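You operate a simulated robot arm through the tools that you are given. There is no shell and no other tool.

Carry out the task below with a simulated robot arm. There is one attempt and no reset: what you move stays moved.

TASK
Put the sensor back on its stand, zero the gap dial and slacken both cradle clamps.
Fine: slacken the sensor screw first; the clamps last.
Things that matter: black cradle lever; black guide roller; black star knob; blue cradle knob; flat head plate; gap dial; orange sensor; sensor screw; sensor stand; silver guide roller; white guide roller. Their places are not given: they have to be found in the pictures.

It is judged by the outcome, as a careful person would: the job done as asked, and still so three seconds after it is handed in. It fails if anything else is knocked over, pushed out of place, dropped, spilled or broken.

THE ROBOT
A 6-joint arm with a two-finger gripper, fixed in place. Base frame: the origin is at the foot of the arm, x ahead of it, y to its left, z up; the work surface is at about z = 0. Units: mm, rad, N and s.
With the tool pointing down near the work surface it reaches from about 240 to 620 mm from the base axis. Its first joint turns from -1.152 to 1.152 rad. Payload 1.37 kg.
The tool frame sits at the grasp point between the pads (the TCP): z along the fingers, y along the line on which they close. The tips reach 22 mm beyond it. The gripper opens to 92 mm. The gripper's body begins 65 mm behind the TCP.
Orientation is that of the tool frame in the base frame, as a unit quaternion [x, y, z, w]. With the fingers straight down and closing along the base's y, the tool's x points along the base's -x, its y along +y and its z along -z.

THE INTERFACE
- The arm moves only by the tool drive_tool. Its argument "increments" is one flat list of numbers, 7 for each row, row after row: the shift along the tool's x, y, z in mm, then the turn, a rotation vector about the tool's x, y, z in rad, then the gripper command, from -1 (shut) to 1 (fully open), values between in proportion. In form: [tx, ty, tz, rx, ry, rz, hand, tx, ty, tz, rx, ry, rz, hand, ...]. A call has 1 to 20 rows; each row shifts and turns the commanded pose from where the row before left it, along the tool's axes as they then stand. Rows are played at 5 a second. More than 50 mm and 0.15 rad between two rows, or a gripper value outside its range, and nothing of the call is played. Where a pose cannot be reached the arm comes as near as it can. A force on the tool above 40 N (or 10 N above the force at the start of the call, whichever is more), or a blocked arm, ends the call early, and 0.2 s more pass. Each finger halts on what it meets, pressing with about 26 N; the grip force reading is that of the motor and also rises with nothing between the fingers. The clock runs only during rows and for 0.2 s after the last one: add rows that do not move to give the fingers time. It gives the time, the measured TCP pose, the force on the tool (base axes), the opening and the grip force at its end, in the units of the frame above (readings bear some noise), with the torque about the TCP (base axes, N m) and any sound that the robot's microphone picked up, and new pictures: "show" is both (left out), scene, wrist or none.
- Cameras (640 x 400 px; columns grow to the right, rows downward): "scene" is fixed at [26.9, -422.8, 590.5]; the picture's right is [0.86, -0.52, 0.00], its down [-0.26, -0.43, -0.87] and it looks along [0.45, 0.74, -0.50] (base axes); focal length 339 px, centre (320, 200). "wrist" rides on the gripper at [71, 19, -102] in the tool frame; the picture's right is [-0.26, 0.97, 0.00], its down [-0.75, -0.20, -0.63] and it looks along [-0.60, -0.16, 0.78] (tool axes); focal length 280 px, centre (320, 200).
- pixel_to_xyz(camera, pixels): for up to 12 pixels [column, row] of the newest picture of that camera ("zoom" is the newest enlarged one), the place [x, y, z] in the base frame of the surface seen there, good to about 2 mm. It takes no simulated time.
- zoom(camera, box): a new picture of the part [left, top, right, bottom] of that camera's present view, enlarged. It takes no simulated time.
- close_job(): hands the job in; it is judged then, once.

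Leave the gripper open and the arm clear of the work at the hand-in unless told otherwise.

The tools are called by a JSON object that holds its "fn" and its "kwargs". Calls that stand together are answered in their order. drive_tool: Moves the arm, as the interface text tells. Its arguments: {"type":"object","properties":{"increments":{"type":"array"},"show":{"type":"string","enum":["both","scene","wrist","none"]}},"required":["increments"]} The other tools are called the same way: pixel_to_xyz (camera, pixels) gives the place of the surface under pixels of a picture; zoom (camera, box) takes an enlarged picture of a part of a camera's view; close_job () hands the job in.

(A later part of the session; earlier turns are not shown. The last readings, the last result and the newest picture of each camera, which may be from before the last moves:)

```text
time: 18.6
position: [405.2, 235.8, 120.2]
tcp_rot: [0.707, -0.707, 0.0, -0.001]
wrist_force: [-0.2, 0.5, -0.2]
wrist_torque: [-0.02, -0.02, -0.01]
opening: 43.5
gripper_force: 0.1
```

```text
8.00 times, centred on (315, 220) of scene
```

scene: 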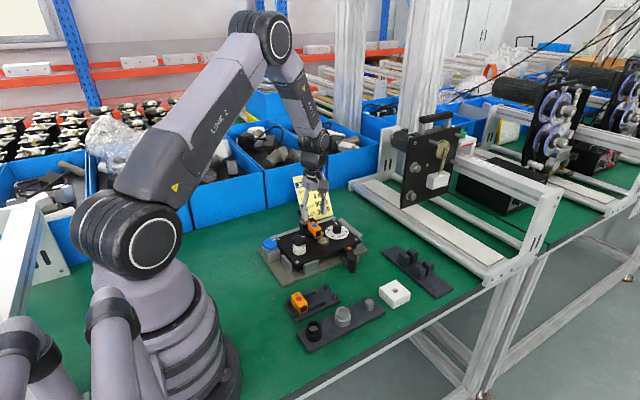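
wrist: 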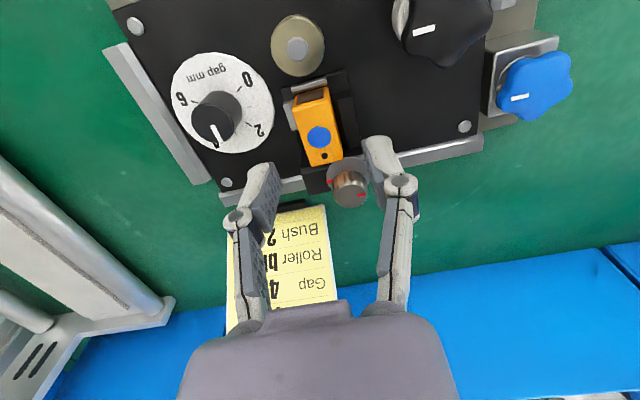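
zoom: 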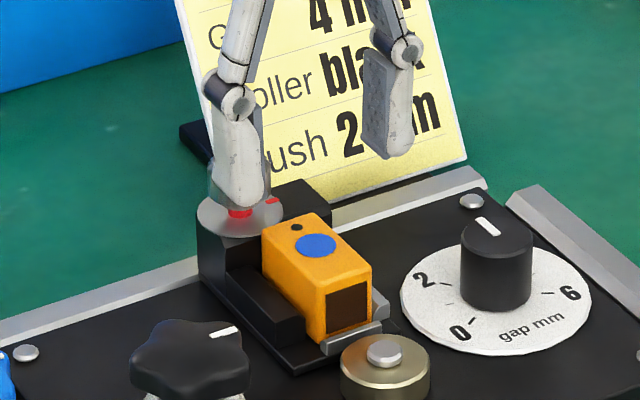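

Fingers straddle the sensor in x. I'll lower to TCP z≈78 (tips z≈56, just above the wall) and close gently onto it.

{"fn": "drive_tool", "kwargs": {"increments": [0, 0, 14, 0, 0, 0, -0.05, 0, 0, 14, 0, 0, 0, -0.05, 0, 0, 14, 0, 0, 0, -0.05, 0, 0, 0, 0, 0, 0, -0.05, 0, 0, 0, 0, 0, 0, -0.4, 0, 0, 0, 0, 0, 0, -1, 0, 0, 0, 0, 0, 0, -1, 0, 0, 0, 0, 0, 0, -1], "show": "both"}}

{"fn": "zoom", "kwargs": {"camera": "wrist", "box": [220, 60, 420, 200]}}

{"fn": "zoom", "kwargs": {"camera": "scene", "box": [280, 195, 350, 245]}}

```text
time: 20.4
position: [404.5, 235.4, 78.1]
tcp_rot: [0.707, -0.707, -0.001, -0.001]
wrist_force: [3.2, -0.2, 0.1]
wrist_torque: [0.01, -0.15, 0.0]
opening: 20.9
gripper_force: 25.7
```

scene: 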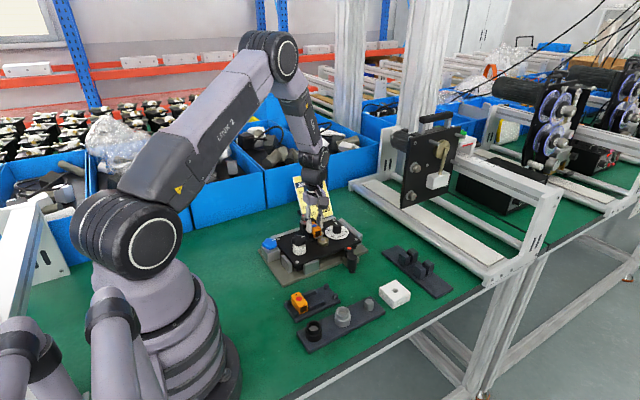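
wrist: 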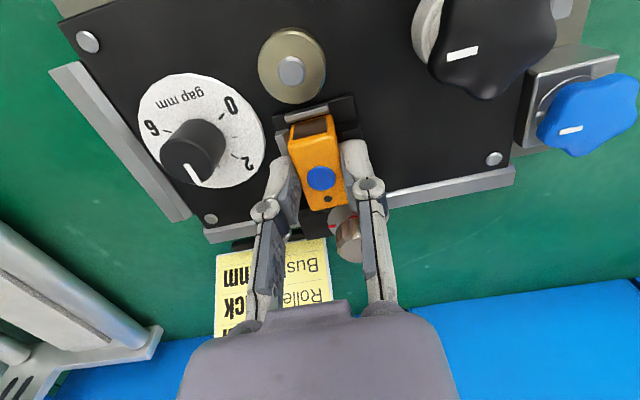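

```text
2.86 times, centred on (320, 130) of wrist
```

zoom: 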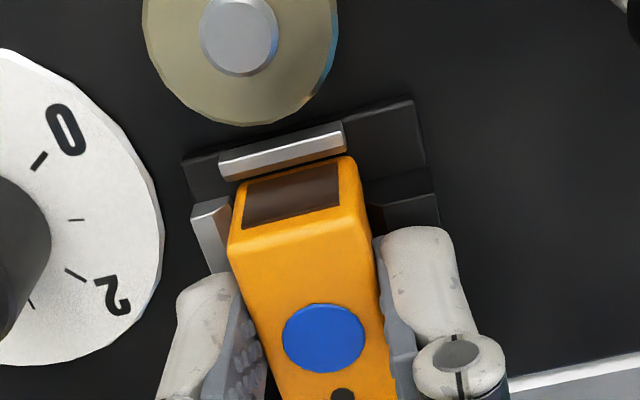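

```text
8.00 times, centred on (315, 220) of scene
```

zoom: 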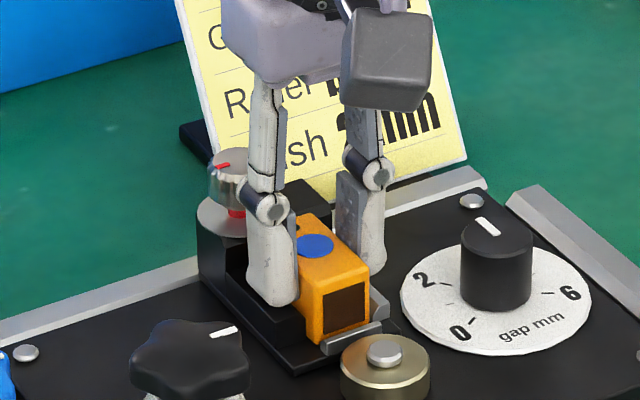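

Sensor gripped (20.9 mm, little side force). I'll lift just 4 mm first and read the forces.

{"fn": "drive_tool", "kwargs": {"increments": [0, 0, -2, 0, 0, 0, -1, 0, 0, -2, 0, 0, 0, -1, 0, 0, 0, 0, 0, 0, -1], "show": "scene"}}

{"fn": "zoom", "kwargs": {"camera": "scene", "box": [280, 195, 350, 245]}}

```text
time: 21.2
position: [404.2, 235.1, 81.4]
tcp_rot: [0.707, -0.707, 0.0, -0.001]
wrist_force: [5.1, -0.4, -2.4]
wrist_torque: [-0.03, -0.22, -0.02]
opening: 21.0
gripper_force: 26.1
```

scene: 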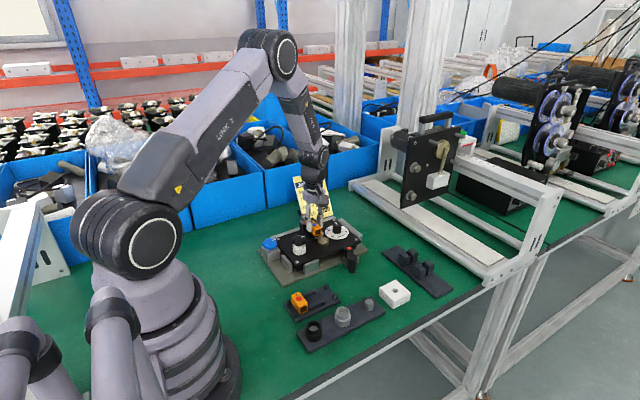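

```text
8.00 times, centred on (315, 220) of scene
```

zoom: 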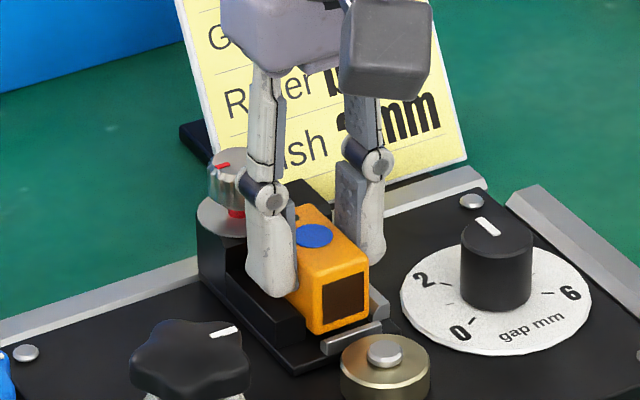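

It lifts freely. I'll raise 66 mm more, carry it over to the stand's free slot at about (325,55), staying high.

{"fn": "drive_tool", "kwargs": {"increments": [0, 0, -22, 0, 0, 0, -1, 0, 0, -22, 0, 0, 0, -1, 0, 0, -22, 0, 0, 0, -1, 36.2, 16.2, 0, 0, 0, 0, -1, 36.2, 16.2, 0, 0, 0, 0, -1, 36.2, 16.2, 0, 0, 0, 0, -1, 36.2, 16.2, 0, 0, 0, 0, -1, 36.2, 16.2, 0, 0, 0, 0, -1, 0, 0, 20, 0, 0, 0, -1, 0, 0, 20, 0, 0, 0, -1, 0, 0, 0, 0, 0, 0, -1], "show": "both"}}

{"fn": "zoom", "kwargs": {"camera": "wrist", "box": [220, 60, 460, 210]}}

{"fn": "zoom", "kwargs": {"camera": "scene", "box": [280, 245, 360, 315]}}

```text
time: 23.6
position: [326.7, 56.3, 108.2]
tcp_rot: [0.707, -0.707, 0.0, -0.001]
wrist_force: [-0.1, 0.1, -0.4]
wrist_torque: [-0.01, 0.03, -0.02]
opening: 21.0
gripper_force: 26.2
```

scene: 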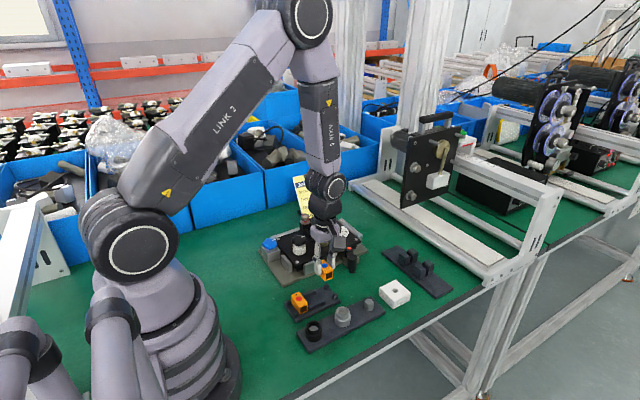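
wrist: 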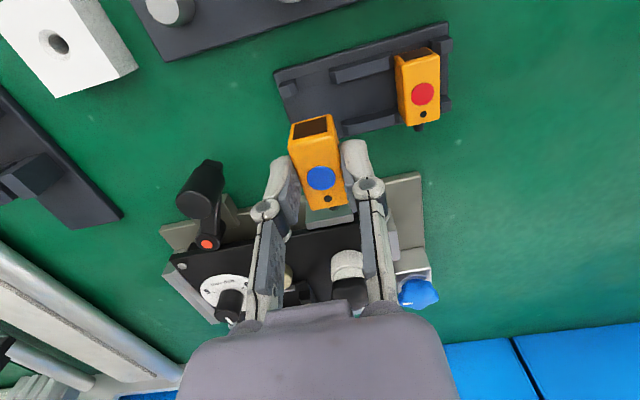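

```text
2.67 times, centred on (340, 135) of wrist
```

zoom: 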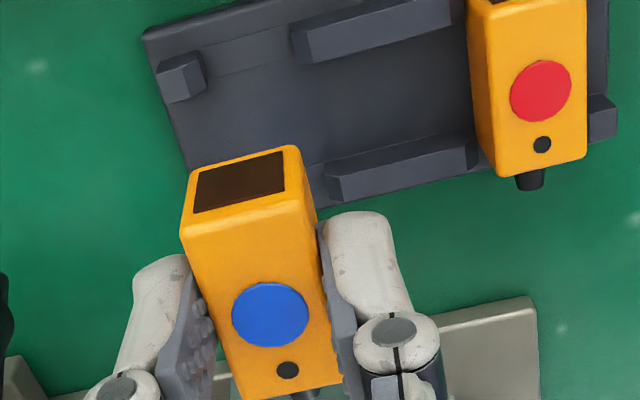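

```text
5.71 times, centred on (320, 280) of scene
```

zoom: 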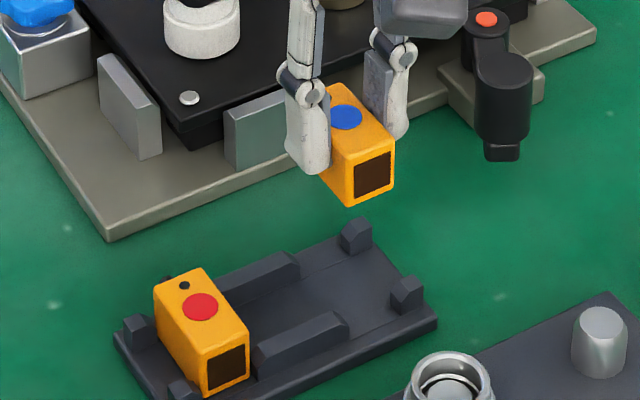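

The sensor hangs square, connector toward +y as with the red one. I'll measure the slot's ends and the red sensor again for exact placing.

{"fn": "pixel_to_xyz", "kwargs": {"camera": "zoom", "pixels": [[340, 238], [350, 222], [371, 236], [391, 285], [405, 278], [423, 292], [299, 262], [298, 280], [347, 325], [346, 335], [350, 280], [320, 270]]}}

{"fn": "pixel_to_xyz", "kwargs": {"camera": "zoom", "pixels": [[155, 287], [204, 269], [247, 336], [205, 355], [200, 305], [245, 375], [208, 393], [340, 85], [378, 145], [345, 118], [393, 150], [348, 165]]}}

{"fn": "pixel_to_xyz", "kwargs": {"camera": "wrist", "pixels": [[283, 89], [295, 85], [296, 94], [331, 80], [332, 72], [343, 128], [340, 135], [448, 95], [397, 62], [435, 55], [402, 122], [438, 120]]}}

```text
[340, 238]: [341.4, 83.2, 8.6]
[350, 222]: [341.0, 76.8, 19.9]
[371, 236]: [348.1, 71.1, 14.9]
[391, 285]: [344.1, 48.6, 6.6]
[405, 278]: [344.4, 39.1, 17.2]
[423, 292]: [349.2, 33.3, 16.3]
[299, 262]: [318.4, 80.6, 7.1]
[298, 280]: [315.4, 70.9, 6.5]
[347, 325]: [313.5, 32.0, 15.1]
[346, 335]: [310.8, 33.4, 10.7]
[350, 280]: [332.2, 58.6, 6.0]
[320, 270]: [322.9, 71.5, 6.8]
```

```text
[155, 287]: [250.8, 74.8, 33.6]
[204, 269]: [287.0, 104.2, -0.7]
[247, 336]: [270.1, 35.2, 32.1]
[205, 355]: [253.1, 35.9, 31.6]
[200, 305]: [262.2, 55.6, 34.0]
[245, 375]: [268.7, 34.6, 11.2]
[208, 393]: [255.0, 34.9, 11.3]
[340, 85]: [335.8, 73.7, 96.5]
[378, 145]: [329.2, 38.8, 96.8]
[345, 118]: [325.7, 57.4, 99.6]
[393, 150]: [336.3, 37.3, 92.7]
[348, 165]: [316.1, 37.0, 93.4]
```

```text
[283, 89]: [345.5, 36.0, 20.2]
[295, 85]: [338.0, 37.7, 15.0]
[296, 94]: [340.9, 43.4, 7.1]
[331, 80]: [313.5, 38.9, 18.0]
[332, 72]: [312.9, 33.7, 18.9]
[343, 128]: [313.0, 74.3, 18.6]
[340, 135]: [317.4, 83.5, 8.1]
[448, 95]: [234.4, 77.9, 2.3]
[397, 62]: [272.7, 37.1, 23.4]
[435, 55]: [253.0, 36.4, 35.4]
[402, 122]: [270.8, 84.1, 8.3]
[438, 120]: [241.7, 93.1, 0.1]
```

Slot spans x 313–338 (centre 325.5) and the held sensor is centred at ≈326; its lens face should come to y≈35.5 like the red one. I'll shift −0.5 in x, −1.5 in y and lower to just above the posts.

{"fn": "drive_tool", "kwargs": {"increments": [1.5, 0.5, 15, 0, 0, 0, -1, 0, 0, 15, 0, 0, 0, -1, 0, 0, 15, 0, 0, 0, -1, 0, 0, 5, 0, 0, 0, -1, 0, 0, 0, 0, 0, 0, -1], "show": "both"}}

{"fn": "zoom", "kwargs": {"camera": "wrist", "box": [220, 60, 460, 210]}}

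{"fn": "zoom", "kwargs": {"camera": "scene", "box": [280, 260, 360, 320]}}

```text
time: 24.8
position: [325.6, 54.1, 57.1]
tcp_rot: [0.707, -0.707, 0.0, -0.001]
wrist_force: [0.5, -0.1, 0.1]
wrist_torque: [0.02, 0.01, 0.0]
opening: 20.9
gripper_force: 25.9
```

scene: 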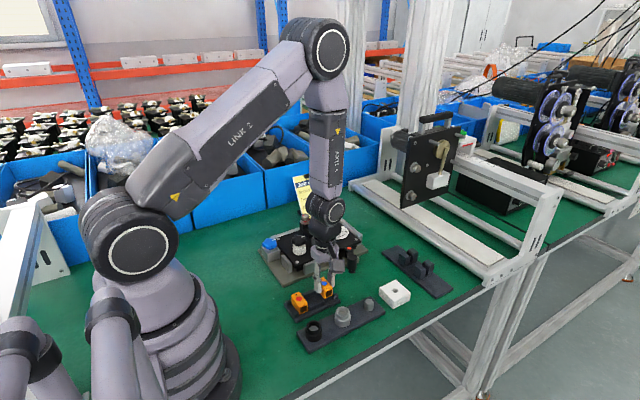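
wrist: 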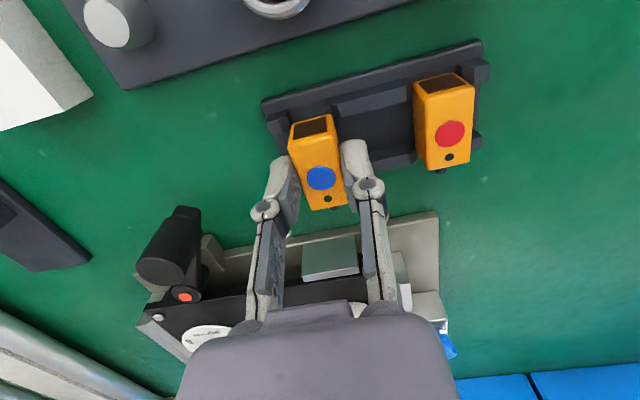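

```text
2.67 times, centred on (340, 135) of wrist
```

zoom: 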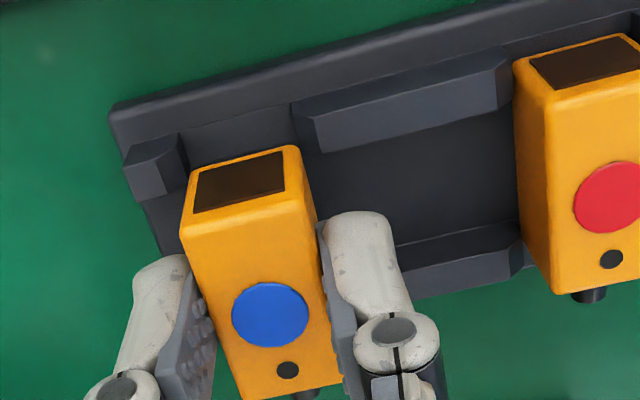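

```text
6.67 times, centred on (320, 290) of scene
```

zoom: 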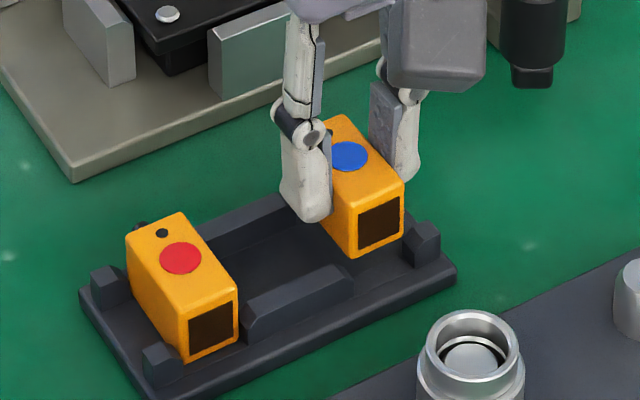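

Aligned between post and bar ends. I'll lower slowly in 3 mm steps to just above the floor and read the force.

{"fn": "drive_tool", "kwargs": {"increments": [0, 0, 3, 0, 0, 0, -1, 0, 0, 3, 0, 0, 0, -1, 0, 0, 3, 0, 0, 0, -1, 0, 0, 3, 0, 0, 0, -1, 0, 0, 1.5, 0, 0, 0, -1, 0, 0, 0, 0, 0, 0, -1], "show": "both"}}

{"fn": "zoom", "kwargs": {"camera": "wrist", "box": [220, 60, 460, 210]}}

{"fn": "zoom", "kwargs": {"camera": "scene", "box": [280, 260, 360, 320]}}

```text
time: 26.2
position: [324.8, 55.2, 44.2]
tcp_rot: [0.707, -0.707, 0.001, -0.002]
wrist_force: [9.7, -1.0, 1.7]
wrist_torque: [-0.05, -0.26, -0.05]
opening: 20.8
gripper_force: 26.1
```

scene: 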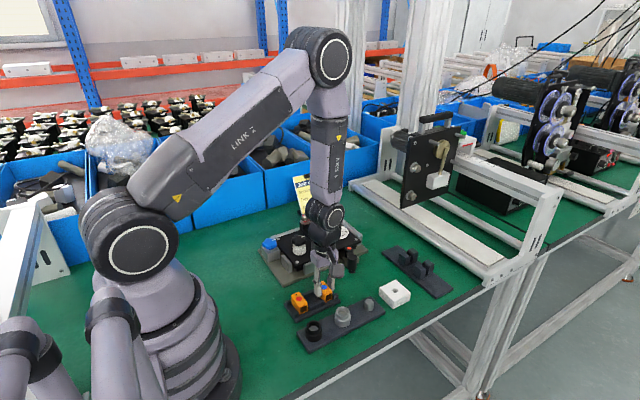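
wrist: 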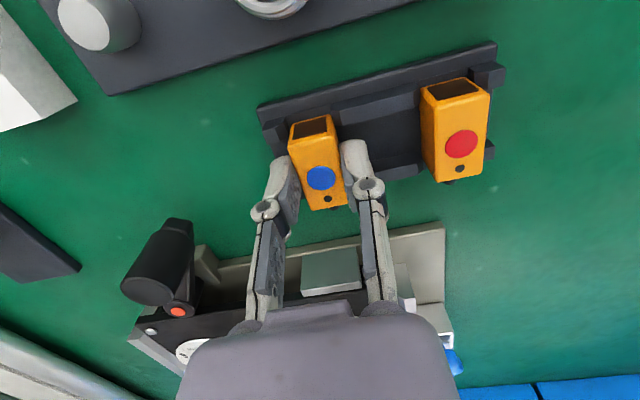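

```text
2.67 times, centred on (340, 135) of wrist
```

zoom: 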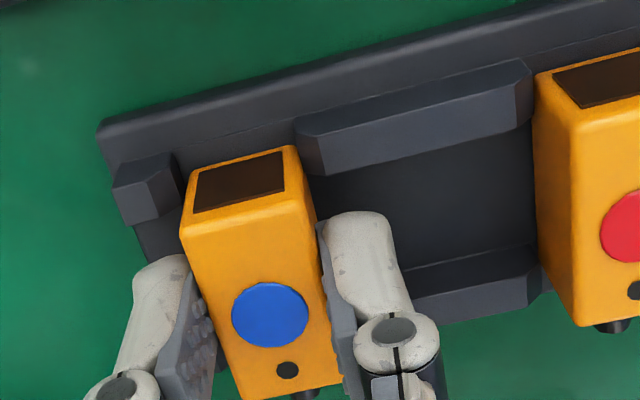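

```text
6.67 times, centred on (320, 290) of scene
```

zoom: 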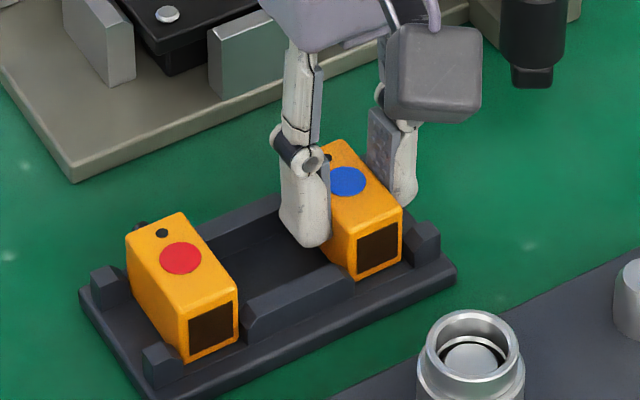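

A 10 N push in +x means the sensor rubs the bar end; I'll shift +1.5 mm in x and re-read before lowering further.

{"fn": "drive_tool", "kwargs": {"increments": [0, -1.5, 0, 0, 0, 0, -1, 0, 0, 0, 0, 0, 0, -1], "show": "none"}}

```text
time: 26.8
position: [324.7, 55.0, 45.4]
tcp_rot: [0.708, -0.707, -0.001, 0.0]
wrist_force: [3.0, -0.5, -1.9]
wrist_torque: [0.04, -0.07, -0.02]
opening: 20.7
gripper_force: 26.2
```

Down to 3 N. Another 0.7 mm in +x and 1.2 mm down.

{"fn": "drive_tool", "kwargs": {"increments": [0, -0.7, 0, 0, 0, 0, -1, 0, 0, 0.6, 0, 0, 0, -1, 0, 0, 0.6, 0, 0, 0, -1, 0, 0, 0, 0, 0, 0, -1], "show": "wrist"}}

```text
time: 27.8
position: [326.1, 53.8, 43.0]
tcp_rot: [-0.706, 0.708, 0.001, 0.0]
wrist_force: [-2.2, -0.5, 3.3]
wrist_torque: [0.04, 0.14, 0.02]
opening: 20.9
gripper_force: 26.1
```

wrist: 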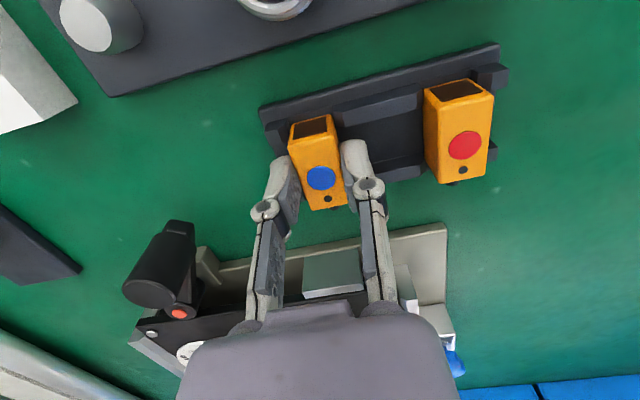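

A slight upward push (3 N) hints at floor contact. I'll compare the heights of both sensor tops.

{"fn": "pixel_to_xyz", "kwargs": {"camera": "wrist", "pixels": [[321, 178], [315, 150], [330, 192], [465, 145], [458, 110], [470, 160]]}}

{"fn": "zoom", "kwargs": {"camera": "scene", "box": [285, 265, 345, 310]}}

```text
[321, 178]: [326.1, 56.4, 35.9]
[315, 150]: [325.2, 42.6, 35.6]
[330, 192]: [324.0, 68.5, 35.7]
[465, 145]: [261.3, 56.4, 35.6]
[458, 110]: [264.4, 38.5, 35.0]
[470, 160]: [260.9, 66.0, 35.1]
```

```text
8.89 times, centred on (315, 288) of scene
```

zoom: 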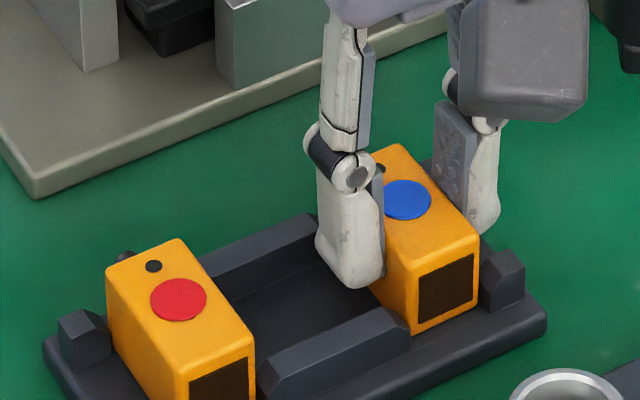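

Tops agree within 0.5 mm (35.7 vs 35.3). I'll lower 0.4 mm more, open to about 40 mm and rise.

{"fn": "drive_tool", "kwargs": {"increments": [0, 0, 0.4, 0, 0, 0, -1, 0, 0, 0, 0, 0, 0, -0.4, 0, 0, 0, 0, 0, 0, -0.13, 0, 0, 0, 0, 0, 0, -0.13, 0, 0, -10, 0, 0, 0, -0.13, 0, 0, -30, 0, 0, 0, -0.13, 0, 0, -40, 0, 0, 0, -0.13, 0, 0, 0, 0, 0, 0, -0.13], "show": "both"}}

{"fn": "zoom", "kwargs": {"camera": "scene", "box": [280, 260, 360, 320]}}

{"fn": "zoom", "kwargs": {"camera": "wrist", "box": [240, 20, 480, 170]}}

```text
time: 29.6
position: [327.4, 52.5, 125.2]
tcp_rot: [0.708, -0.707, -0.001, -0.001]
wrist_force: [-0.8, 0.2, 0.1]
wrist_torque: [-0.04, -0.02, 0.03]
opening: 40.1
gripper_force: 0.1
```

scene: 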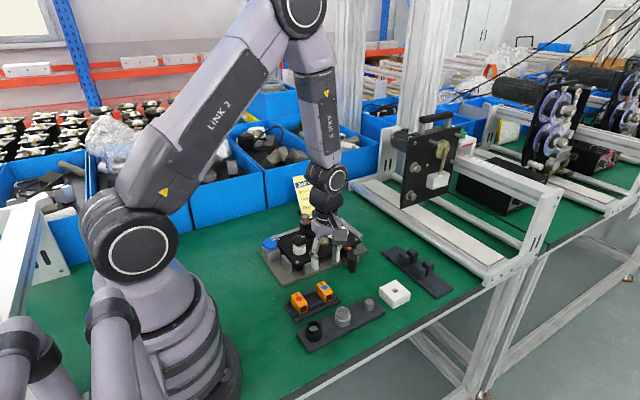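
wrist: 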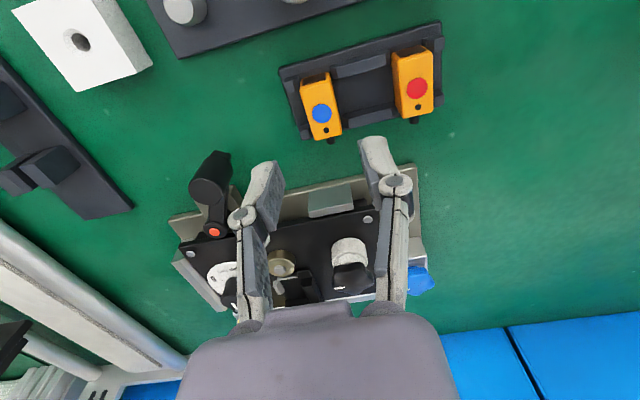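

```text
6.67 times, centred on (320, 290) of scene
```

zoom: 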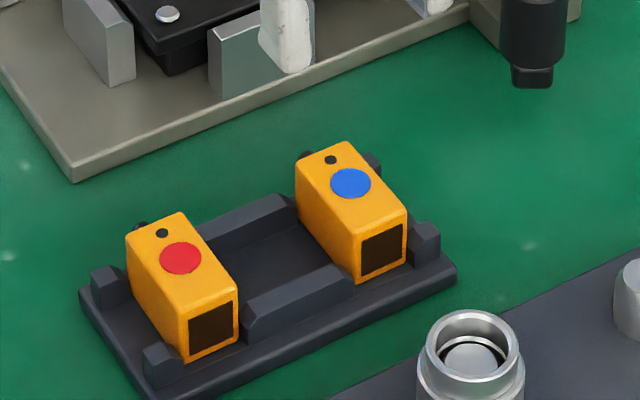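

```text
2.67 times, centred on (360, 95) of wrist
```

zoom: 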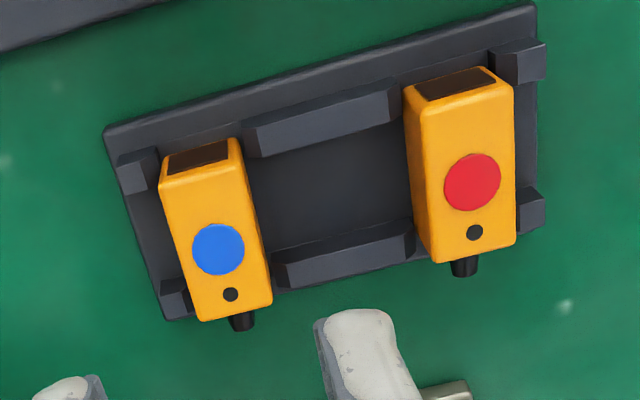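

The sensor is seated on its stand like the red one. Next is the dial: I'll turn the tool back to 0° and go above the dial knob at about (465,214), tips at z≈93.

{"fn": "drive_tool", "kwargs": {"increments": [0, 0, -10, 0, 0, 0.1428, -0.13, 0, 0, 0, 0, 0, 0.1428, -0.13, 0, 0, 0, 0, 0, 0.1428, -0.13, 0, 0, 0, 0, 0, 0.1428, -0.13, 0, 0, 0, 0, 0, 0.1428, -0.13, 0, 0, 0, 0, 0, 0.1428, -0.13, 0, 0, 0, 0, 0, 0.1428, -0.13, 0, 0, 0, 0, 0, 0.1428, -0.13, 0, 0, 0, 0, 0, 0.1428, -0.13, 0, 0, 0, 0, 0, 0.1428, -0.13, 0, 0, 0, 0, 0, 0.1428, -0.13, -27.7, 32.1, 0, 0, 0, 0, -0.13, -27.7, 32.1, 0, 0, 0, 0, -0.13, -27.7, 32.1, 0, 0, 0, 0, -0.13, -27.7, 32.1, 0, 0, 0, 0, -0.13, -27.7, 32.1, 0, 0, 0, 0, -0.13, 0, 0, 18, 0, 0, 0, -0.13, 0, 0, 0, 0, 0, 0, -0.13], "show": "both"}}

{"fn": "zoom", "kwargs": {"camera": "wrist", "box": [240, 60, 400, 180]}}

```text
time: 33.4
position: [466.0, 216.0, 114.8]
tcp_rot: [-0.001, 1.0, 0.0, 0.0]
wrist_force: [-0.2, -0.4, 0.3]
wrist_torque: [-0.01, -0.02, -0.02]
opening: 40.0
gripper_force: 0.1
```

scene: 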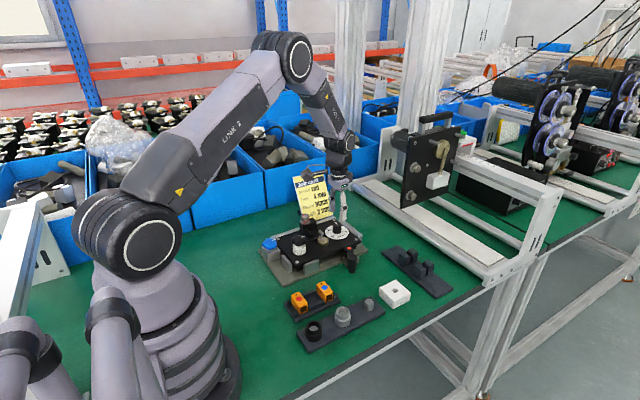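
wrist: 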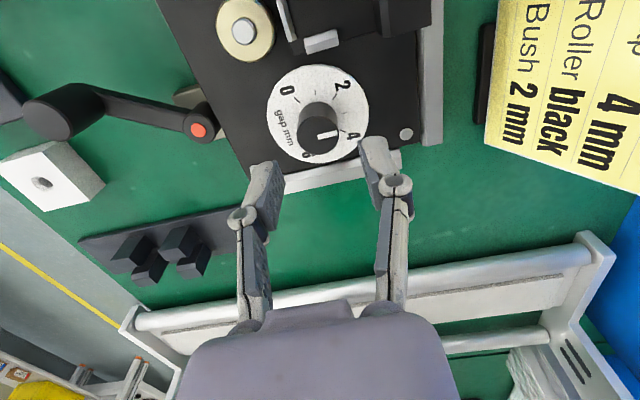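

```text
3.33 times, centred on (320, 120) of wrist
```

zoom: 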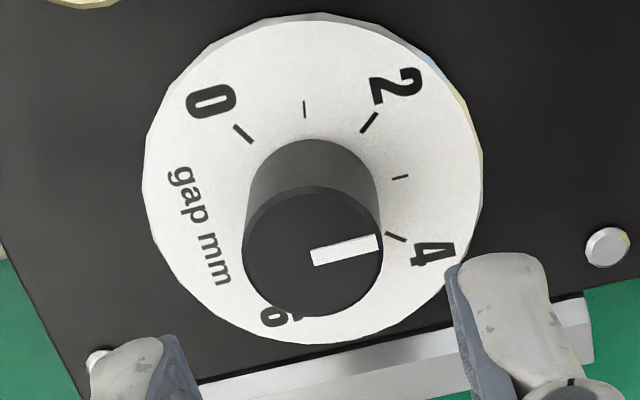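

I can read the dial well. I'll measure ticks 0, 2, 4, the pointer ends and the knob rim.

{"fn": "pixel_to_xyz", "kwargs": {"camera": "zoom", "pixels": [[243, 133], [305, 108], [369, 122], [400, 177], [396, 237], [313, 250], [318, 257], [373, 243], [248, 247], [378, 240], [313, 192], [313, 312]]}}

{"fn": "pixel_to_xyz", "kwargs": {"camera": "zoom", "pixels": [[237, 126], [250, 140], [375, 115], [363, 130], [387, 234], [404, 240], [147, 180], [480, 170], [310, 15], [345, 250]]}}

```text
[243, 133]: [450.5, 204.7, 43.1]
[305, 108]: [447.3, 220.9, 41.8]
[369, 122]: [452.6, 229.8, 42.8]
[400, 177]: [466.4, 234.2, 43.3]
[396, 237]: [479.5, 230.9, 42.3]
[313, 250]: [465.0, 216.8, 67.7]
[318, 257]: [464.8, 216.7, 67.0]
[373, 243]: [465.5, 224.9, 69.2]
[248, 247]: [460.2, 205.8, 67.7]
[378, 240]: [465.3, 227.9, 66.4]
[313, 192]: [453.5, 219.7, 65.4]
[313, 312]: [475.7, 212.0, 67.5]
```

```text
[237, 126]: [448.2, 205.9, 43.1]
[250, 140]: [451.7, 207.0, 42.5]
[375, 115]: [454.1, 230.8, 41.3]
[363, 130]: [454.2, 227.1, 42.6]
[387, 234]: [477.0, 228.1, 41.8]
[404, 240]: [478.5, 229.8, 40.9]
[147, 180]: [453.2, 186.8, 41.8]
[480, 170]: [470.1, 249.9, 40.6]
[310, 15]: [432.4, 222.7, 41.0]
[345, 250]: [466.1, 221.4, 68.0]
```

The pointer (direction ≈86°) is on the 3 mm tick; ticks are 45° per mm with 0 at ≈221°, so I need about 135° counter-clockwise. I'll lower onto the knob (tips z≈49, above the dial face) and grip.

{"fn": "drive_tool", "kwargs": {"increments": [0, 1, 15, 0, 0, 0, -0.13, 0, 0, 15, 0, 0, 0, -0.13, 0, 0, 14, 0, 0, 0, -0.13, 0, 0, 0, 0, 0, 0, -0.3, 0, 0, 0, 0, 0, 0, -1, 0, 0, 0, 0, 0, 0, -1, 0, 0, 0, 0, 0, 0, -1], "show": "wrist"}}

{"fn": "zoom", "kwargs": {"camera": "wrist", "box": [240, 80, 400, 200]}}

```text
time: 35.0
position: [465.1, 215.6, 71.8]
tcp_rot: [0.0, 1.0, -0.001, 0.0]
wrist_force: [0.9, -14.8, 4.4]
wrist_torque: [-0.33, 0.03, 0.01]
opening: 24.4
gripper_force: 26.0
```

wrist: 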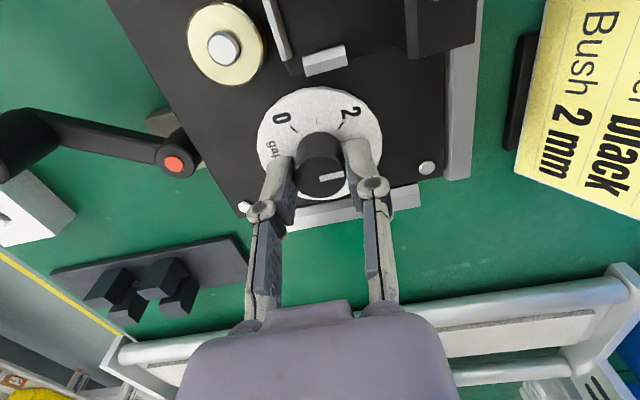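

```text
3.33 times, centred on (320, 140) of wrist
```

zoom: 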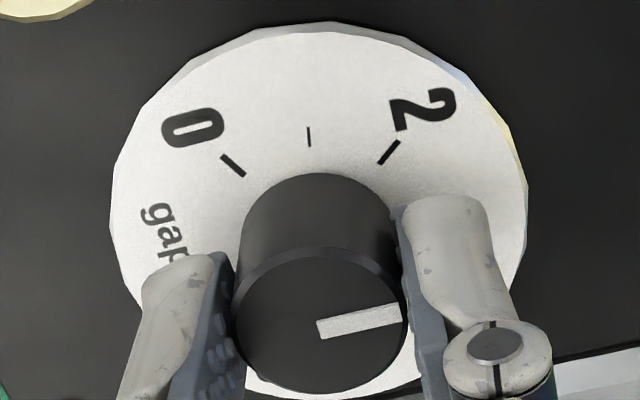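

Gripped at 24.4 mm; −15 N in y says shift about −2.5 mm. I'll do that and read again.

{"fn": "drive_tool", "kwargs": {"increments": [0, -2.5, 0, 0, 0, 0, -1, 0, 0, 0, 0, 0, 0, -1], "show": "none"}}

```text
time: 35.6
position: [464.6, 215.3, 72.8]
tcp_rot: [0.0, 1.0, 0.001, 0.001]
wrist_force: [-0.1, 8.4, 1.1]
wrist_torque: [0.15, 0.16, 0.02]
opening: 24.5
gripper_force: 25.9
```

Over-corrected slightly; +0.8 back, then start turning counter-clockwise by about 0.5 rad.

{"fn": "drive_tool", "kwargs": {"increments": [0, 0.8, 0, 0, 0, 0, -1, 0, 0, 0, 0, 0, -0.12, -1, 0, 0, 0, 0, 0, -0.12, -1, 0, 0, 0, 0, 0, -0.12, -1, 0, 0, 0, 0, 0, -0.12, -1, 0, 0, 0, 0, 0, 0, -1], "show": "wrist"}}

{"fn": "zoom", "kwargs": {"camera": "wrist", "box": [240, 80, 400, 200]}}

```text
time: 37.0
position: [461.4, 213.7, 71.8]
tcp_rot: [-0.24, 0.971, 0.001, -0.001]
wrist_force: [-10.4, 25.6, 11.4]
wrist_torque: [0.64, 0.06, 0.11]
opening: 24.1
gripper_force: 25.6
```

wrist: 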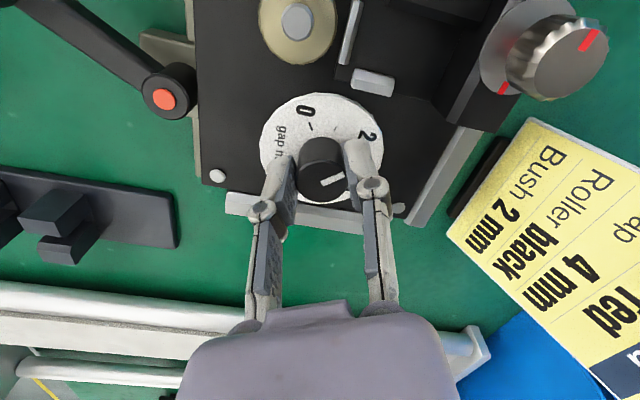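

```text
3.33 times, centred on (320, 140) of wrist
```

zoom: 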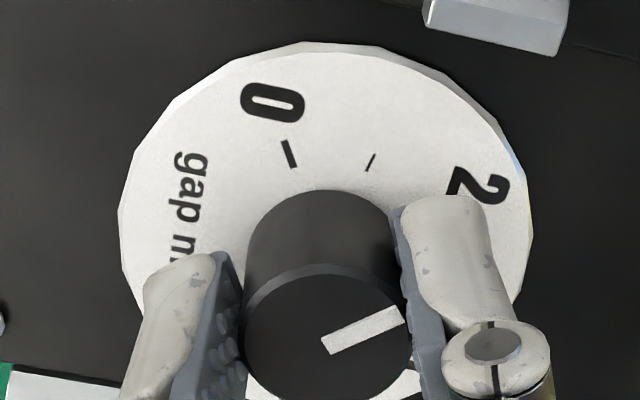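

The knob turned, but with a 27 N side load along the closing line. I'll hold still and re-read before correcting.

{"fn": "drive_tool", "kwargs": {"increments": [0, 0, 0, 0, 0, 0, -1], "show": "none"}}

```text
time: 37.4
position: [462.7, 214.0, 71.5]
tcp_rot: [-0.239, 0.971, 0.001, -0.001]
wrist_force: [-15.9, 23.9, 16.6]
wrist_torque: [0.57, 0.3, 0.08]
opening: 23.9
gripper_force: 25.5
```

Forces persist. I'll open the fingers slightly to let the arm relax and see where the knob sits between them.

{"fn": "drive_tool", "kwargs": {"increments": [0, 0, 0, 0, 0, 0, -0.25, 0, 0, 0, 0, 0, 0, -0.2, 0, 0, 0, 0, 0, 0, -0.2], "show": "wrist"}}

{"fn": "zoom", "kwargs": {"camera": "wrist", "box": [240, 80, 400, 200]}}

```text
time: 38.2
position: [463.6, 212.1, 71.8]
tcp_rot: [-0.239, 0.971, -0.001, 0.0]
wrist_force: [0.4, 0.1, -0.6]
wrist_torque: [0.0, 0.02, 0.0]
opening: 36.9
gripper_force: 0.1
```

wrist: 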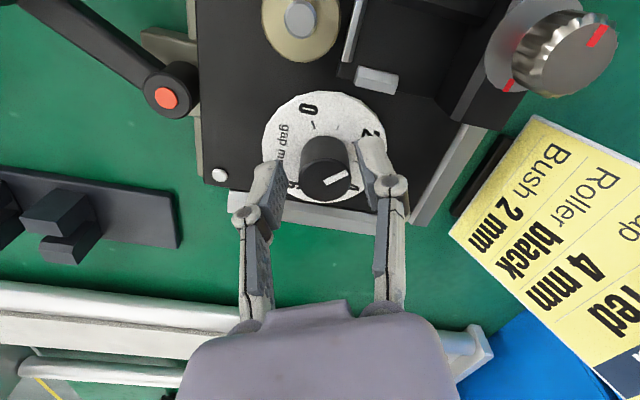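

```text
3.33 times, centred on (320, 140) of wrist
```

zoom: 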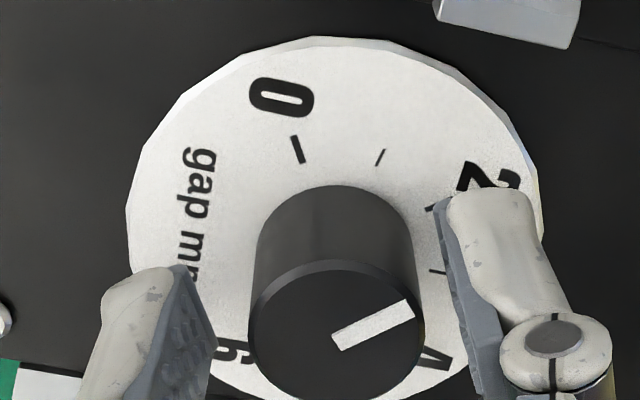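

The relaxed view shows the knob about 1.6 mm to +tool-y and 2.8 mm toward −tool-x of the TCP, so its true centre is ≈(465.2,215). I'll measure the pointer to check the current reading.

{"fn": "pixel_to_xyz", "kwargs": {"camera": "zoom", "pixels": [[340, 342], [408, 311], [337, 338], [255, 340], [420, 330], [297, 150], [381, 157], [437, 271], [338, 265], [375, 325]]}}

```text
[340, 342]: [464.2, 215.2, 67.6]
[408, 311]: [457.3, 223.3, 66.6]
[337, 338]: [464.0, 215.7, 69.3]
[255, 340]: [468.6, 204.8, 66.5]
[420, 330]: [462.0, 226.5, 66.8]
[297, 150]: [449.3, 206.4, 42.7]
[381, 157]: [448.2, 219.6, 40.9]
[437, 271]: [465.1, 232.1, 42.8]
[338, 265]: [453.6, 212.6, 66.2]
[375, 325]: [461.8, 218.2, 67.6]
```

The pointer is now at ≈130° (2 mm); scale looks like 40° per mm with 0 at 210°, so ~80° remain. I'll re-centre (−2.85,+1.8 in tool axes), grip again and turn 0.36 rad.

{"fn": "drive_tool", "kwargs": {"increments": [-2.85, 1.8, 0, 0, 0, 0, -0.2, 0, 0, 0, 0, 0, 0, -0.3, 0, 0, 0, 0, 0, 0, -1, 0, 0, 0, 0, 0, 0, -1, 0, 0, 0, 0, 0, 0, -1], "show": "none"}}

```text
time: 39.4
position: [466.1, 214.7, 70.6]
tcp_rot: [-0.238, 0.971, 0.001, 0.001]
wrist_force: [3.2, -9.7, 1.3]
wrist_torque: [-0.19, -0.04, 0.01]
opening: 23.7
gripper_force: 26.4
```

Force −10 N along tool-y: shift −0.9, then turn three small steps.

{"fn": "drive_tool", "kwargs": {"increments": [0, -0.9, 0, 0, 0, 0, -1, 0, 0, 0, 0, 0, -0.12, -1, 0, 0, 0, 0, 0, -0.12, -1, 0, 0, 0, 0, 0, -0.12, -1, 0, 0, 0, 0, 0, 0, -1], "show": "wrist"}}

{"fn": "zoom", "kwargs": {"camera": "wrist", "box": [240, 80, 400, 200]}}

```text
time: 40.6
position: [465.6, 216.5, 71.3]
tcp_rot: [-0.41, 0.912, 0.001, 0.0]
wrist_force: [-7.6, -1.6, 11.9]
wrist_torque: [-0.21, 0.4, -0.03]
opening: 23.8
gripper_force: 25.9
```

wrist: 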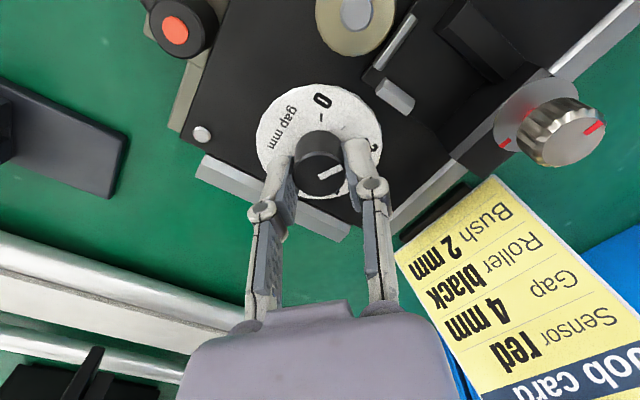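

```text
3.33 times, centred on (320, 140) of wrist
```

zoom: 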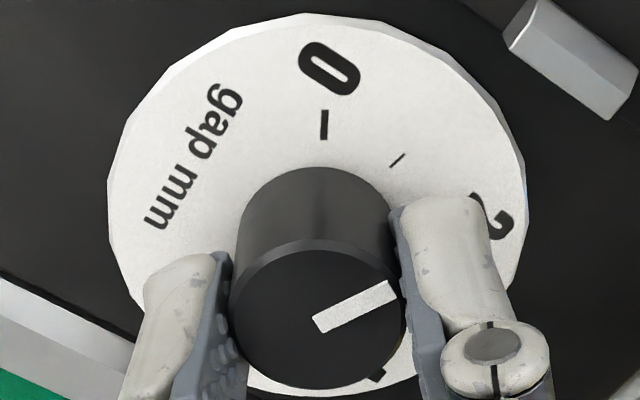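

No slip: the pointer is now at ≈151°. I'll trim +x slightly, and continue 0.48 rad in small steps.

{"fn": "drive_tool", "kwargs": {"increments": [0, 0, -0.4, 0, 0, -0.12, -1, 0, 0, 0, 0, 0, -0.12, -1, 0, 0, 0, 0, 0, -0.12, -1, 0, 0, 0, 0, 0, 0, -1], "show": "wrist"}}

{"fn": "zoom", "kwargs": {"camera": "wrist", "box": [240, 80, 400, 200]}}

```text
time: 41.6
position: [464.4, 216.9, 71.4]
tcp_rot: [-0.567, 0.824, 0.0, -0.001]
wrist_force: [-19.5, 12.7, 3.4]
wrist_torque: [0.11, 0.39, -0.03]
opening: 24.0
gripper_force: 25.5
```

wrist: 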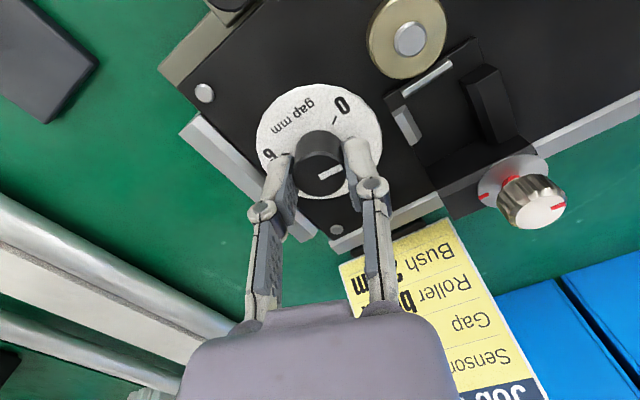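

```text
3.33 times, centred on (320, 140) of wrist
```

zoom: 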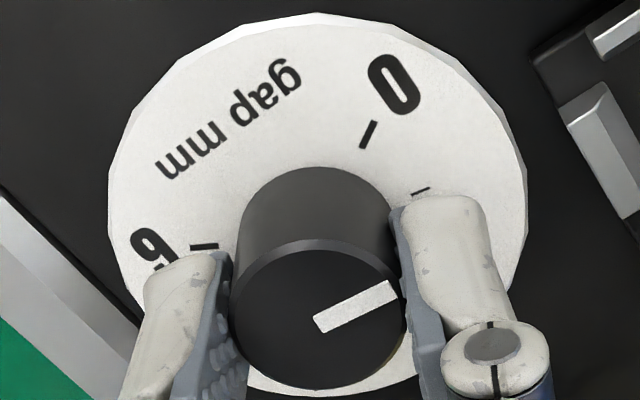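

Side load 23 N along tool-y; I'll shift +1.8 mm that way and turn another 0.36 rad.

{"fn": "drive_tool", "kwargs": {"increments": [0, 1.8, 0, 0, 0, 0, -1, 0, 0, 0, 0, 0, -0.12, -1, 0, 0, 0, 0, 0, -0.12, -1, 0, 0, 0, 0, 0, -0.12, -1, 0, 0, 0, 0, 0, 0, -1], "show": "wrist"}}

{"fn": "zoom", "kwargs": {"camera": "wrist", "box": [240, 80, 400, 200]}}

```text
time: 42.8
position: [465.1, 215.9, 71.2]
tcp_rot: [-0.705, 0.709, 0.0, 0.001]
wrist_force: [-2.5, 10.9, -7.9]
wrist_torque: [0.18, -0.02, 0.02]
opening: 23.9
gripper_force: 26.1
```

wrist: 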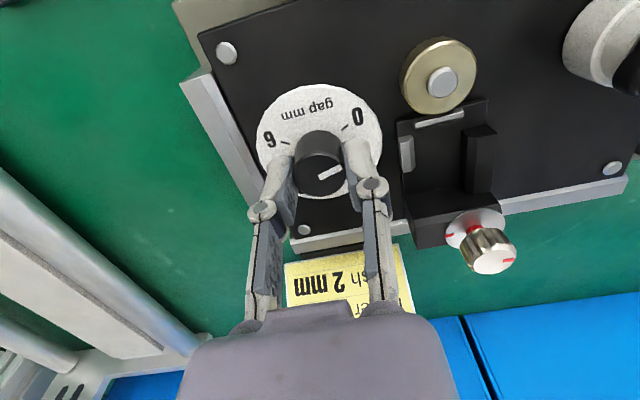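

```text
3.33 times, centred on (320, 140) of wrist
```

zoom: 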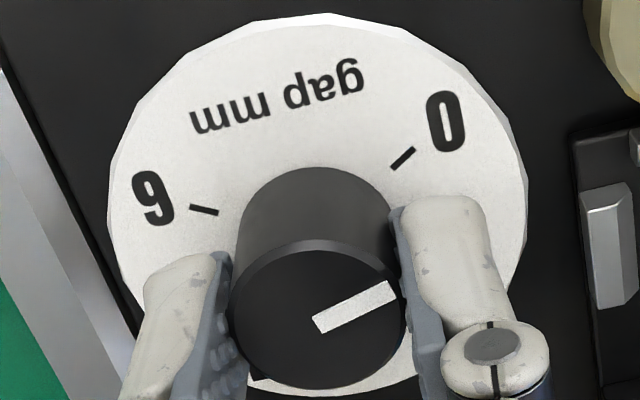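

By dead reckoning the pointer is near 192°. I'll measure it and the 0/6 ticks precisely before the final bit.

{"fn": "pixel_to_xyz", "kwargs": {"camera": "zoom", "pixels": [[318, 325], [392, 289], [355, 307], [320, 318], [402, 158], [204, 210], [393, 167], [413, 149], [192, 207], [217, 213]]}}

```text
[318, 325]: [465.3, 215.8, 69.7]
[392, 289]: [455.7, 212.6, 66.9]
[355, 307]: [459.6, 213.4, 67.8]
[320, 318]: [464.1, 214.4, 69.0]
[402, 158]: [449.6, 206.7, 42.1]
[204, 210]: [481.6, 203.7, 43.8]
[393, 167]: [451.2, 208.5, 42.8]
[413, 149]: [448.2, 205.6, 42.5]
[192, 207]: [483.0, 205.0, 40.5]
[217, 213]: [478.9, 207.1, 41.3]
```

Ticks confirm 0 at ≈209–210° and 6 at ≈−31°. Pointer is 192–198°. I'll turn 0.2 rad more and look.

{"fn": "drive_tool", "kwargs": {"increments": [0, 0, 0, 0, 0, -0.1, -1, 0, 0, 0, 0, 0, -0.1, -1, 0, 0, 0, 0, 0, 0, -1], "show": "wrist"}}

{"fn": "zoom", "kwargs": {"camera": "wrist", "box": [240, 80, 400, 200]}}

```text
time: 43.6
position: [465.8, 215.8, 71.1]
tcp_rot: [0.772, -0.636, 0.0, 0.0]
wrist_force: [0.5, 9.1, -15.1]
wrist_torque: [0.45, 0.04, 0.06]
opening: 23.7
gripper_force: 25.9
```

wrist: 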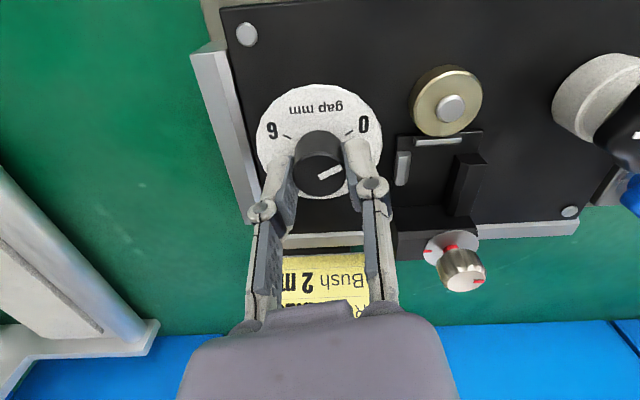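

```text
3.33 times, centred on (320, 140) of wrist
```

zoom: 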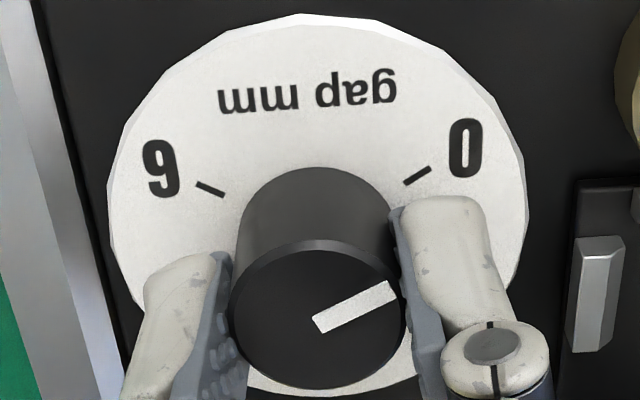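

The pointer is ≈7° short of the 0 tick (image slopes 25° vs 32°). I'll turn 0.11 rad more.

{"fn": "drive_tool", "kwargs": {"increments": [0, 0, 0, 0, 0, -0.06, -1, 0, 0, 0, 0, 0, -0.055, -1, 0, 0, 0, 0, 0, 0, -1], "show": "wrist"}}

{"fn": "zoom", "kwargs": {"camera": "wrist", "box": [240, 80, 400, 200]}}

```text
time: 44.4
position: [465.6, 214.8, 70.9]
tcp_rot: [0.807, -0.591, 0.001, 0.0]
wrist_force: [-0.2, 5.7, -11.4]
wrist_torque: [0.22, 0.03, -0.34]
opening: 23.9
gripper_force: 26.0
```

wrist: 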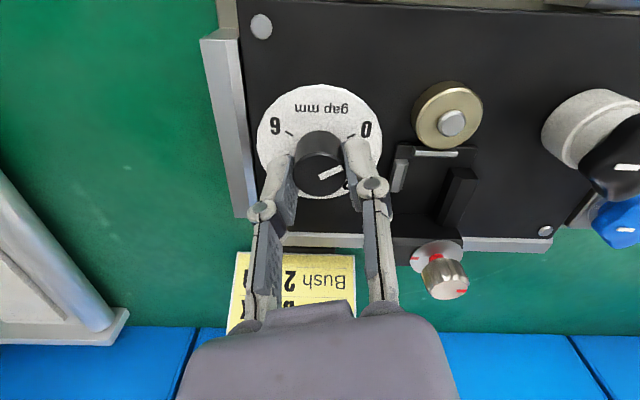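

```text
3.33 times, centred on (320, 140) of wrist
```

zoom: 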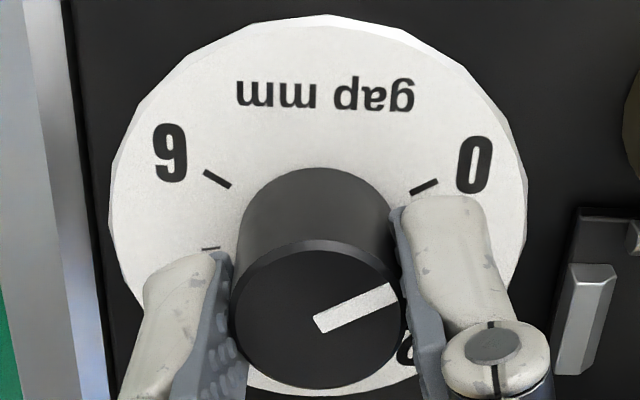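

Torque jumped to −0.34 N·m (end stop at 0) and the pointer is now parallel to the 0 tick. I'll open and rise to inspect.

{"fn": "drive_tool", "kwargs": {"increments": [0, 0, 0, 0, 0, 0, -0.25, 0, 0, 0, 0, 0, 0, -0.13, 0, 0, 0, 0, 0, 0, -0.13, 0, 0, -15, 0, 0, 0, -0.13, 0, 0, -30, 0, 0, 0, -0.13, 0, 0, 0, 0, 0, 0, -0.13], "show": "both"}}

{"fn": "zoom", "kwargs": {"camera": "wrist", "box": [240, 50, 400, 170]}}

{"fn": "zoom", "kwargs": {"camera": "scene", "box": [300, 205, 370, 255]}}

```text
time: 45.8
position: [466.5, 215.8, 117.1]
tcp_rot: [0.807, -0.59, 0.0, 0.0]
wrist_force: [1.0, 0.6, 0.1]
wrist_torque: [0.0, 0.03, -0.03]
opening: 40.2
gripper_force: 0.0
```

scene: 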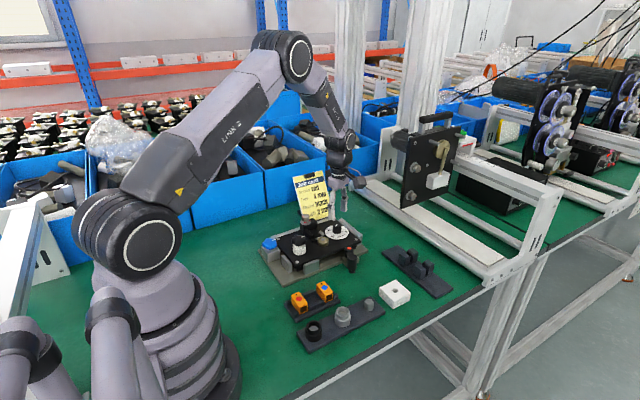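
wrist: 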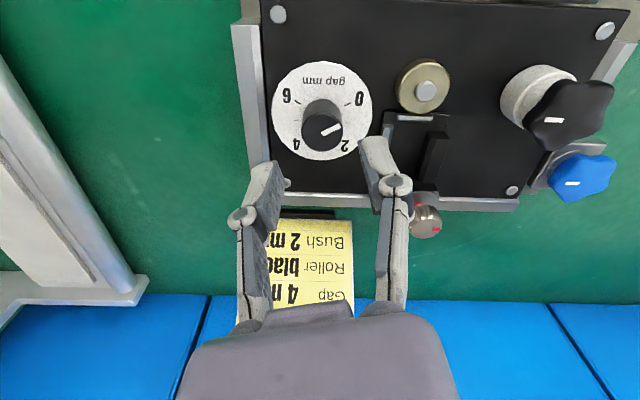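

```text
3.33 times, centred on (320, 110) of wrist
```

zoom: 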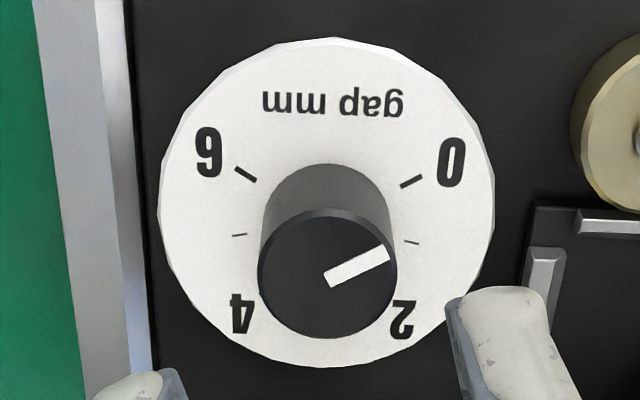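

```text
8.00 times, centred on (335, 230) of scene
```

zoom: 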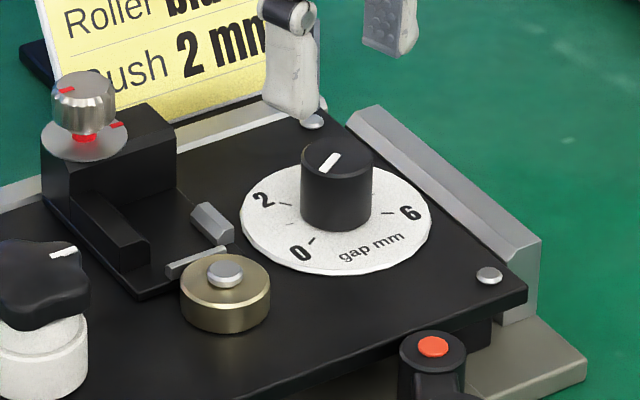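

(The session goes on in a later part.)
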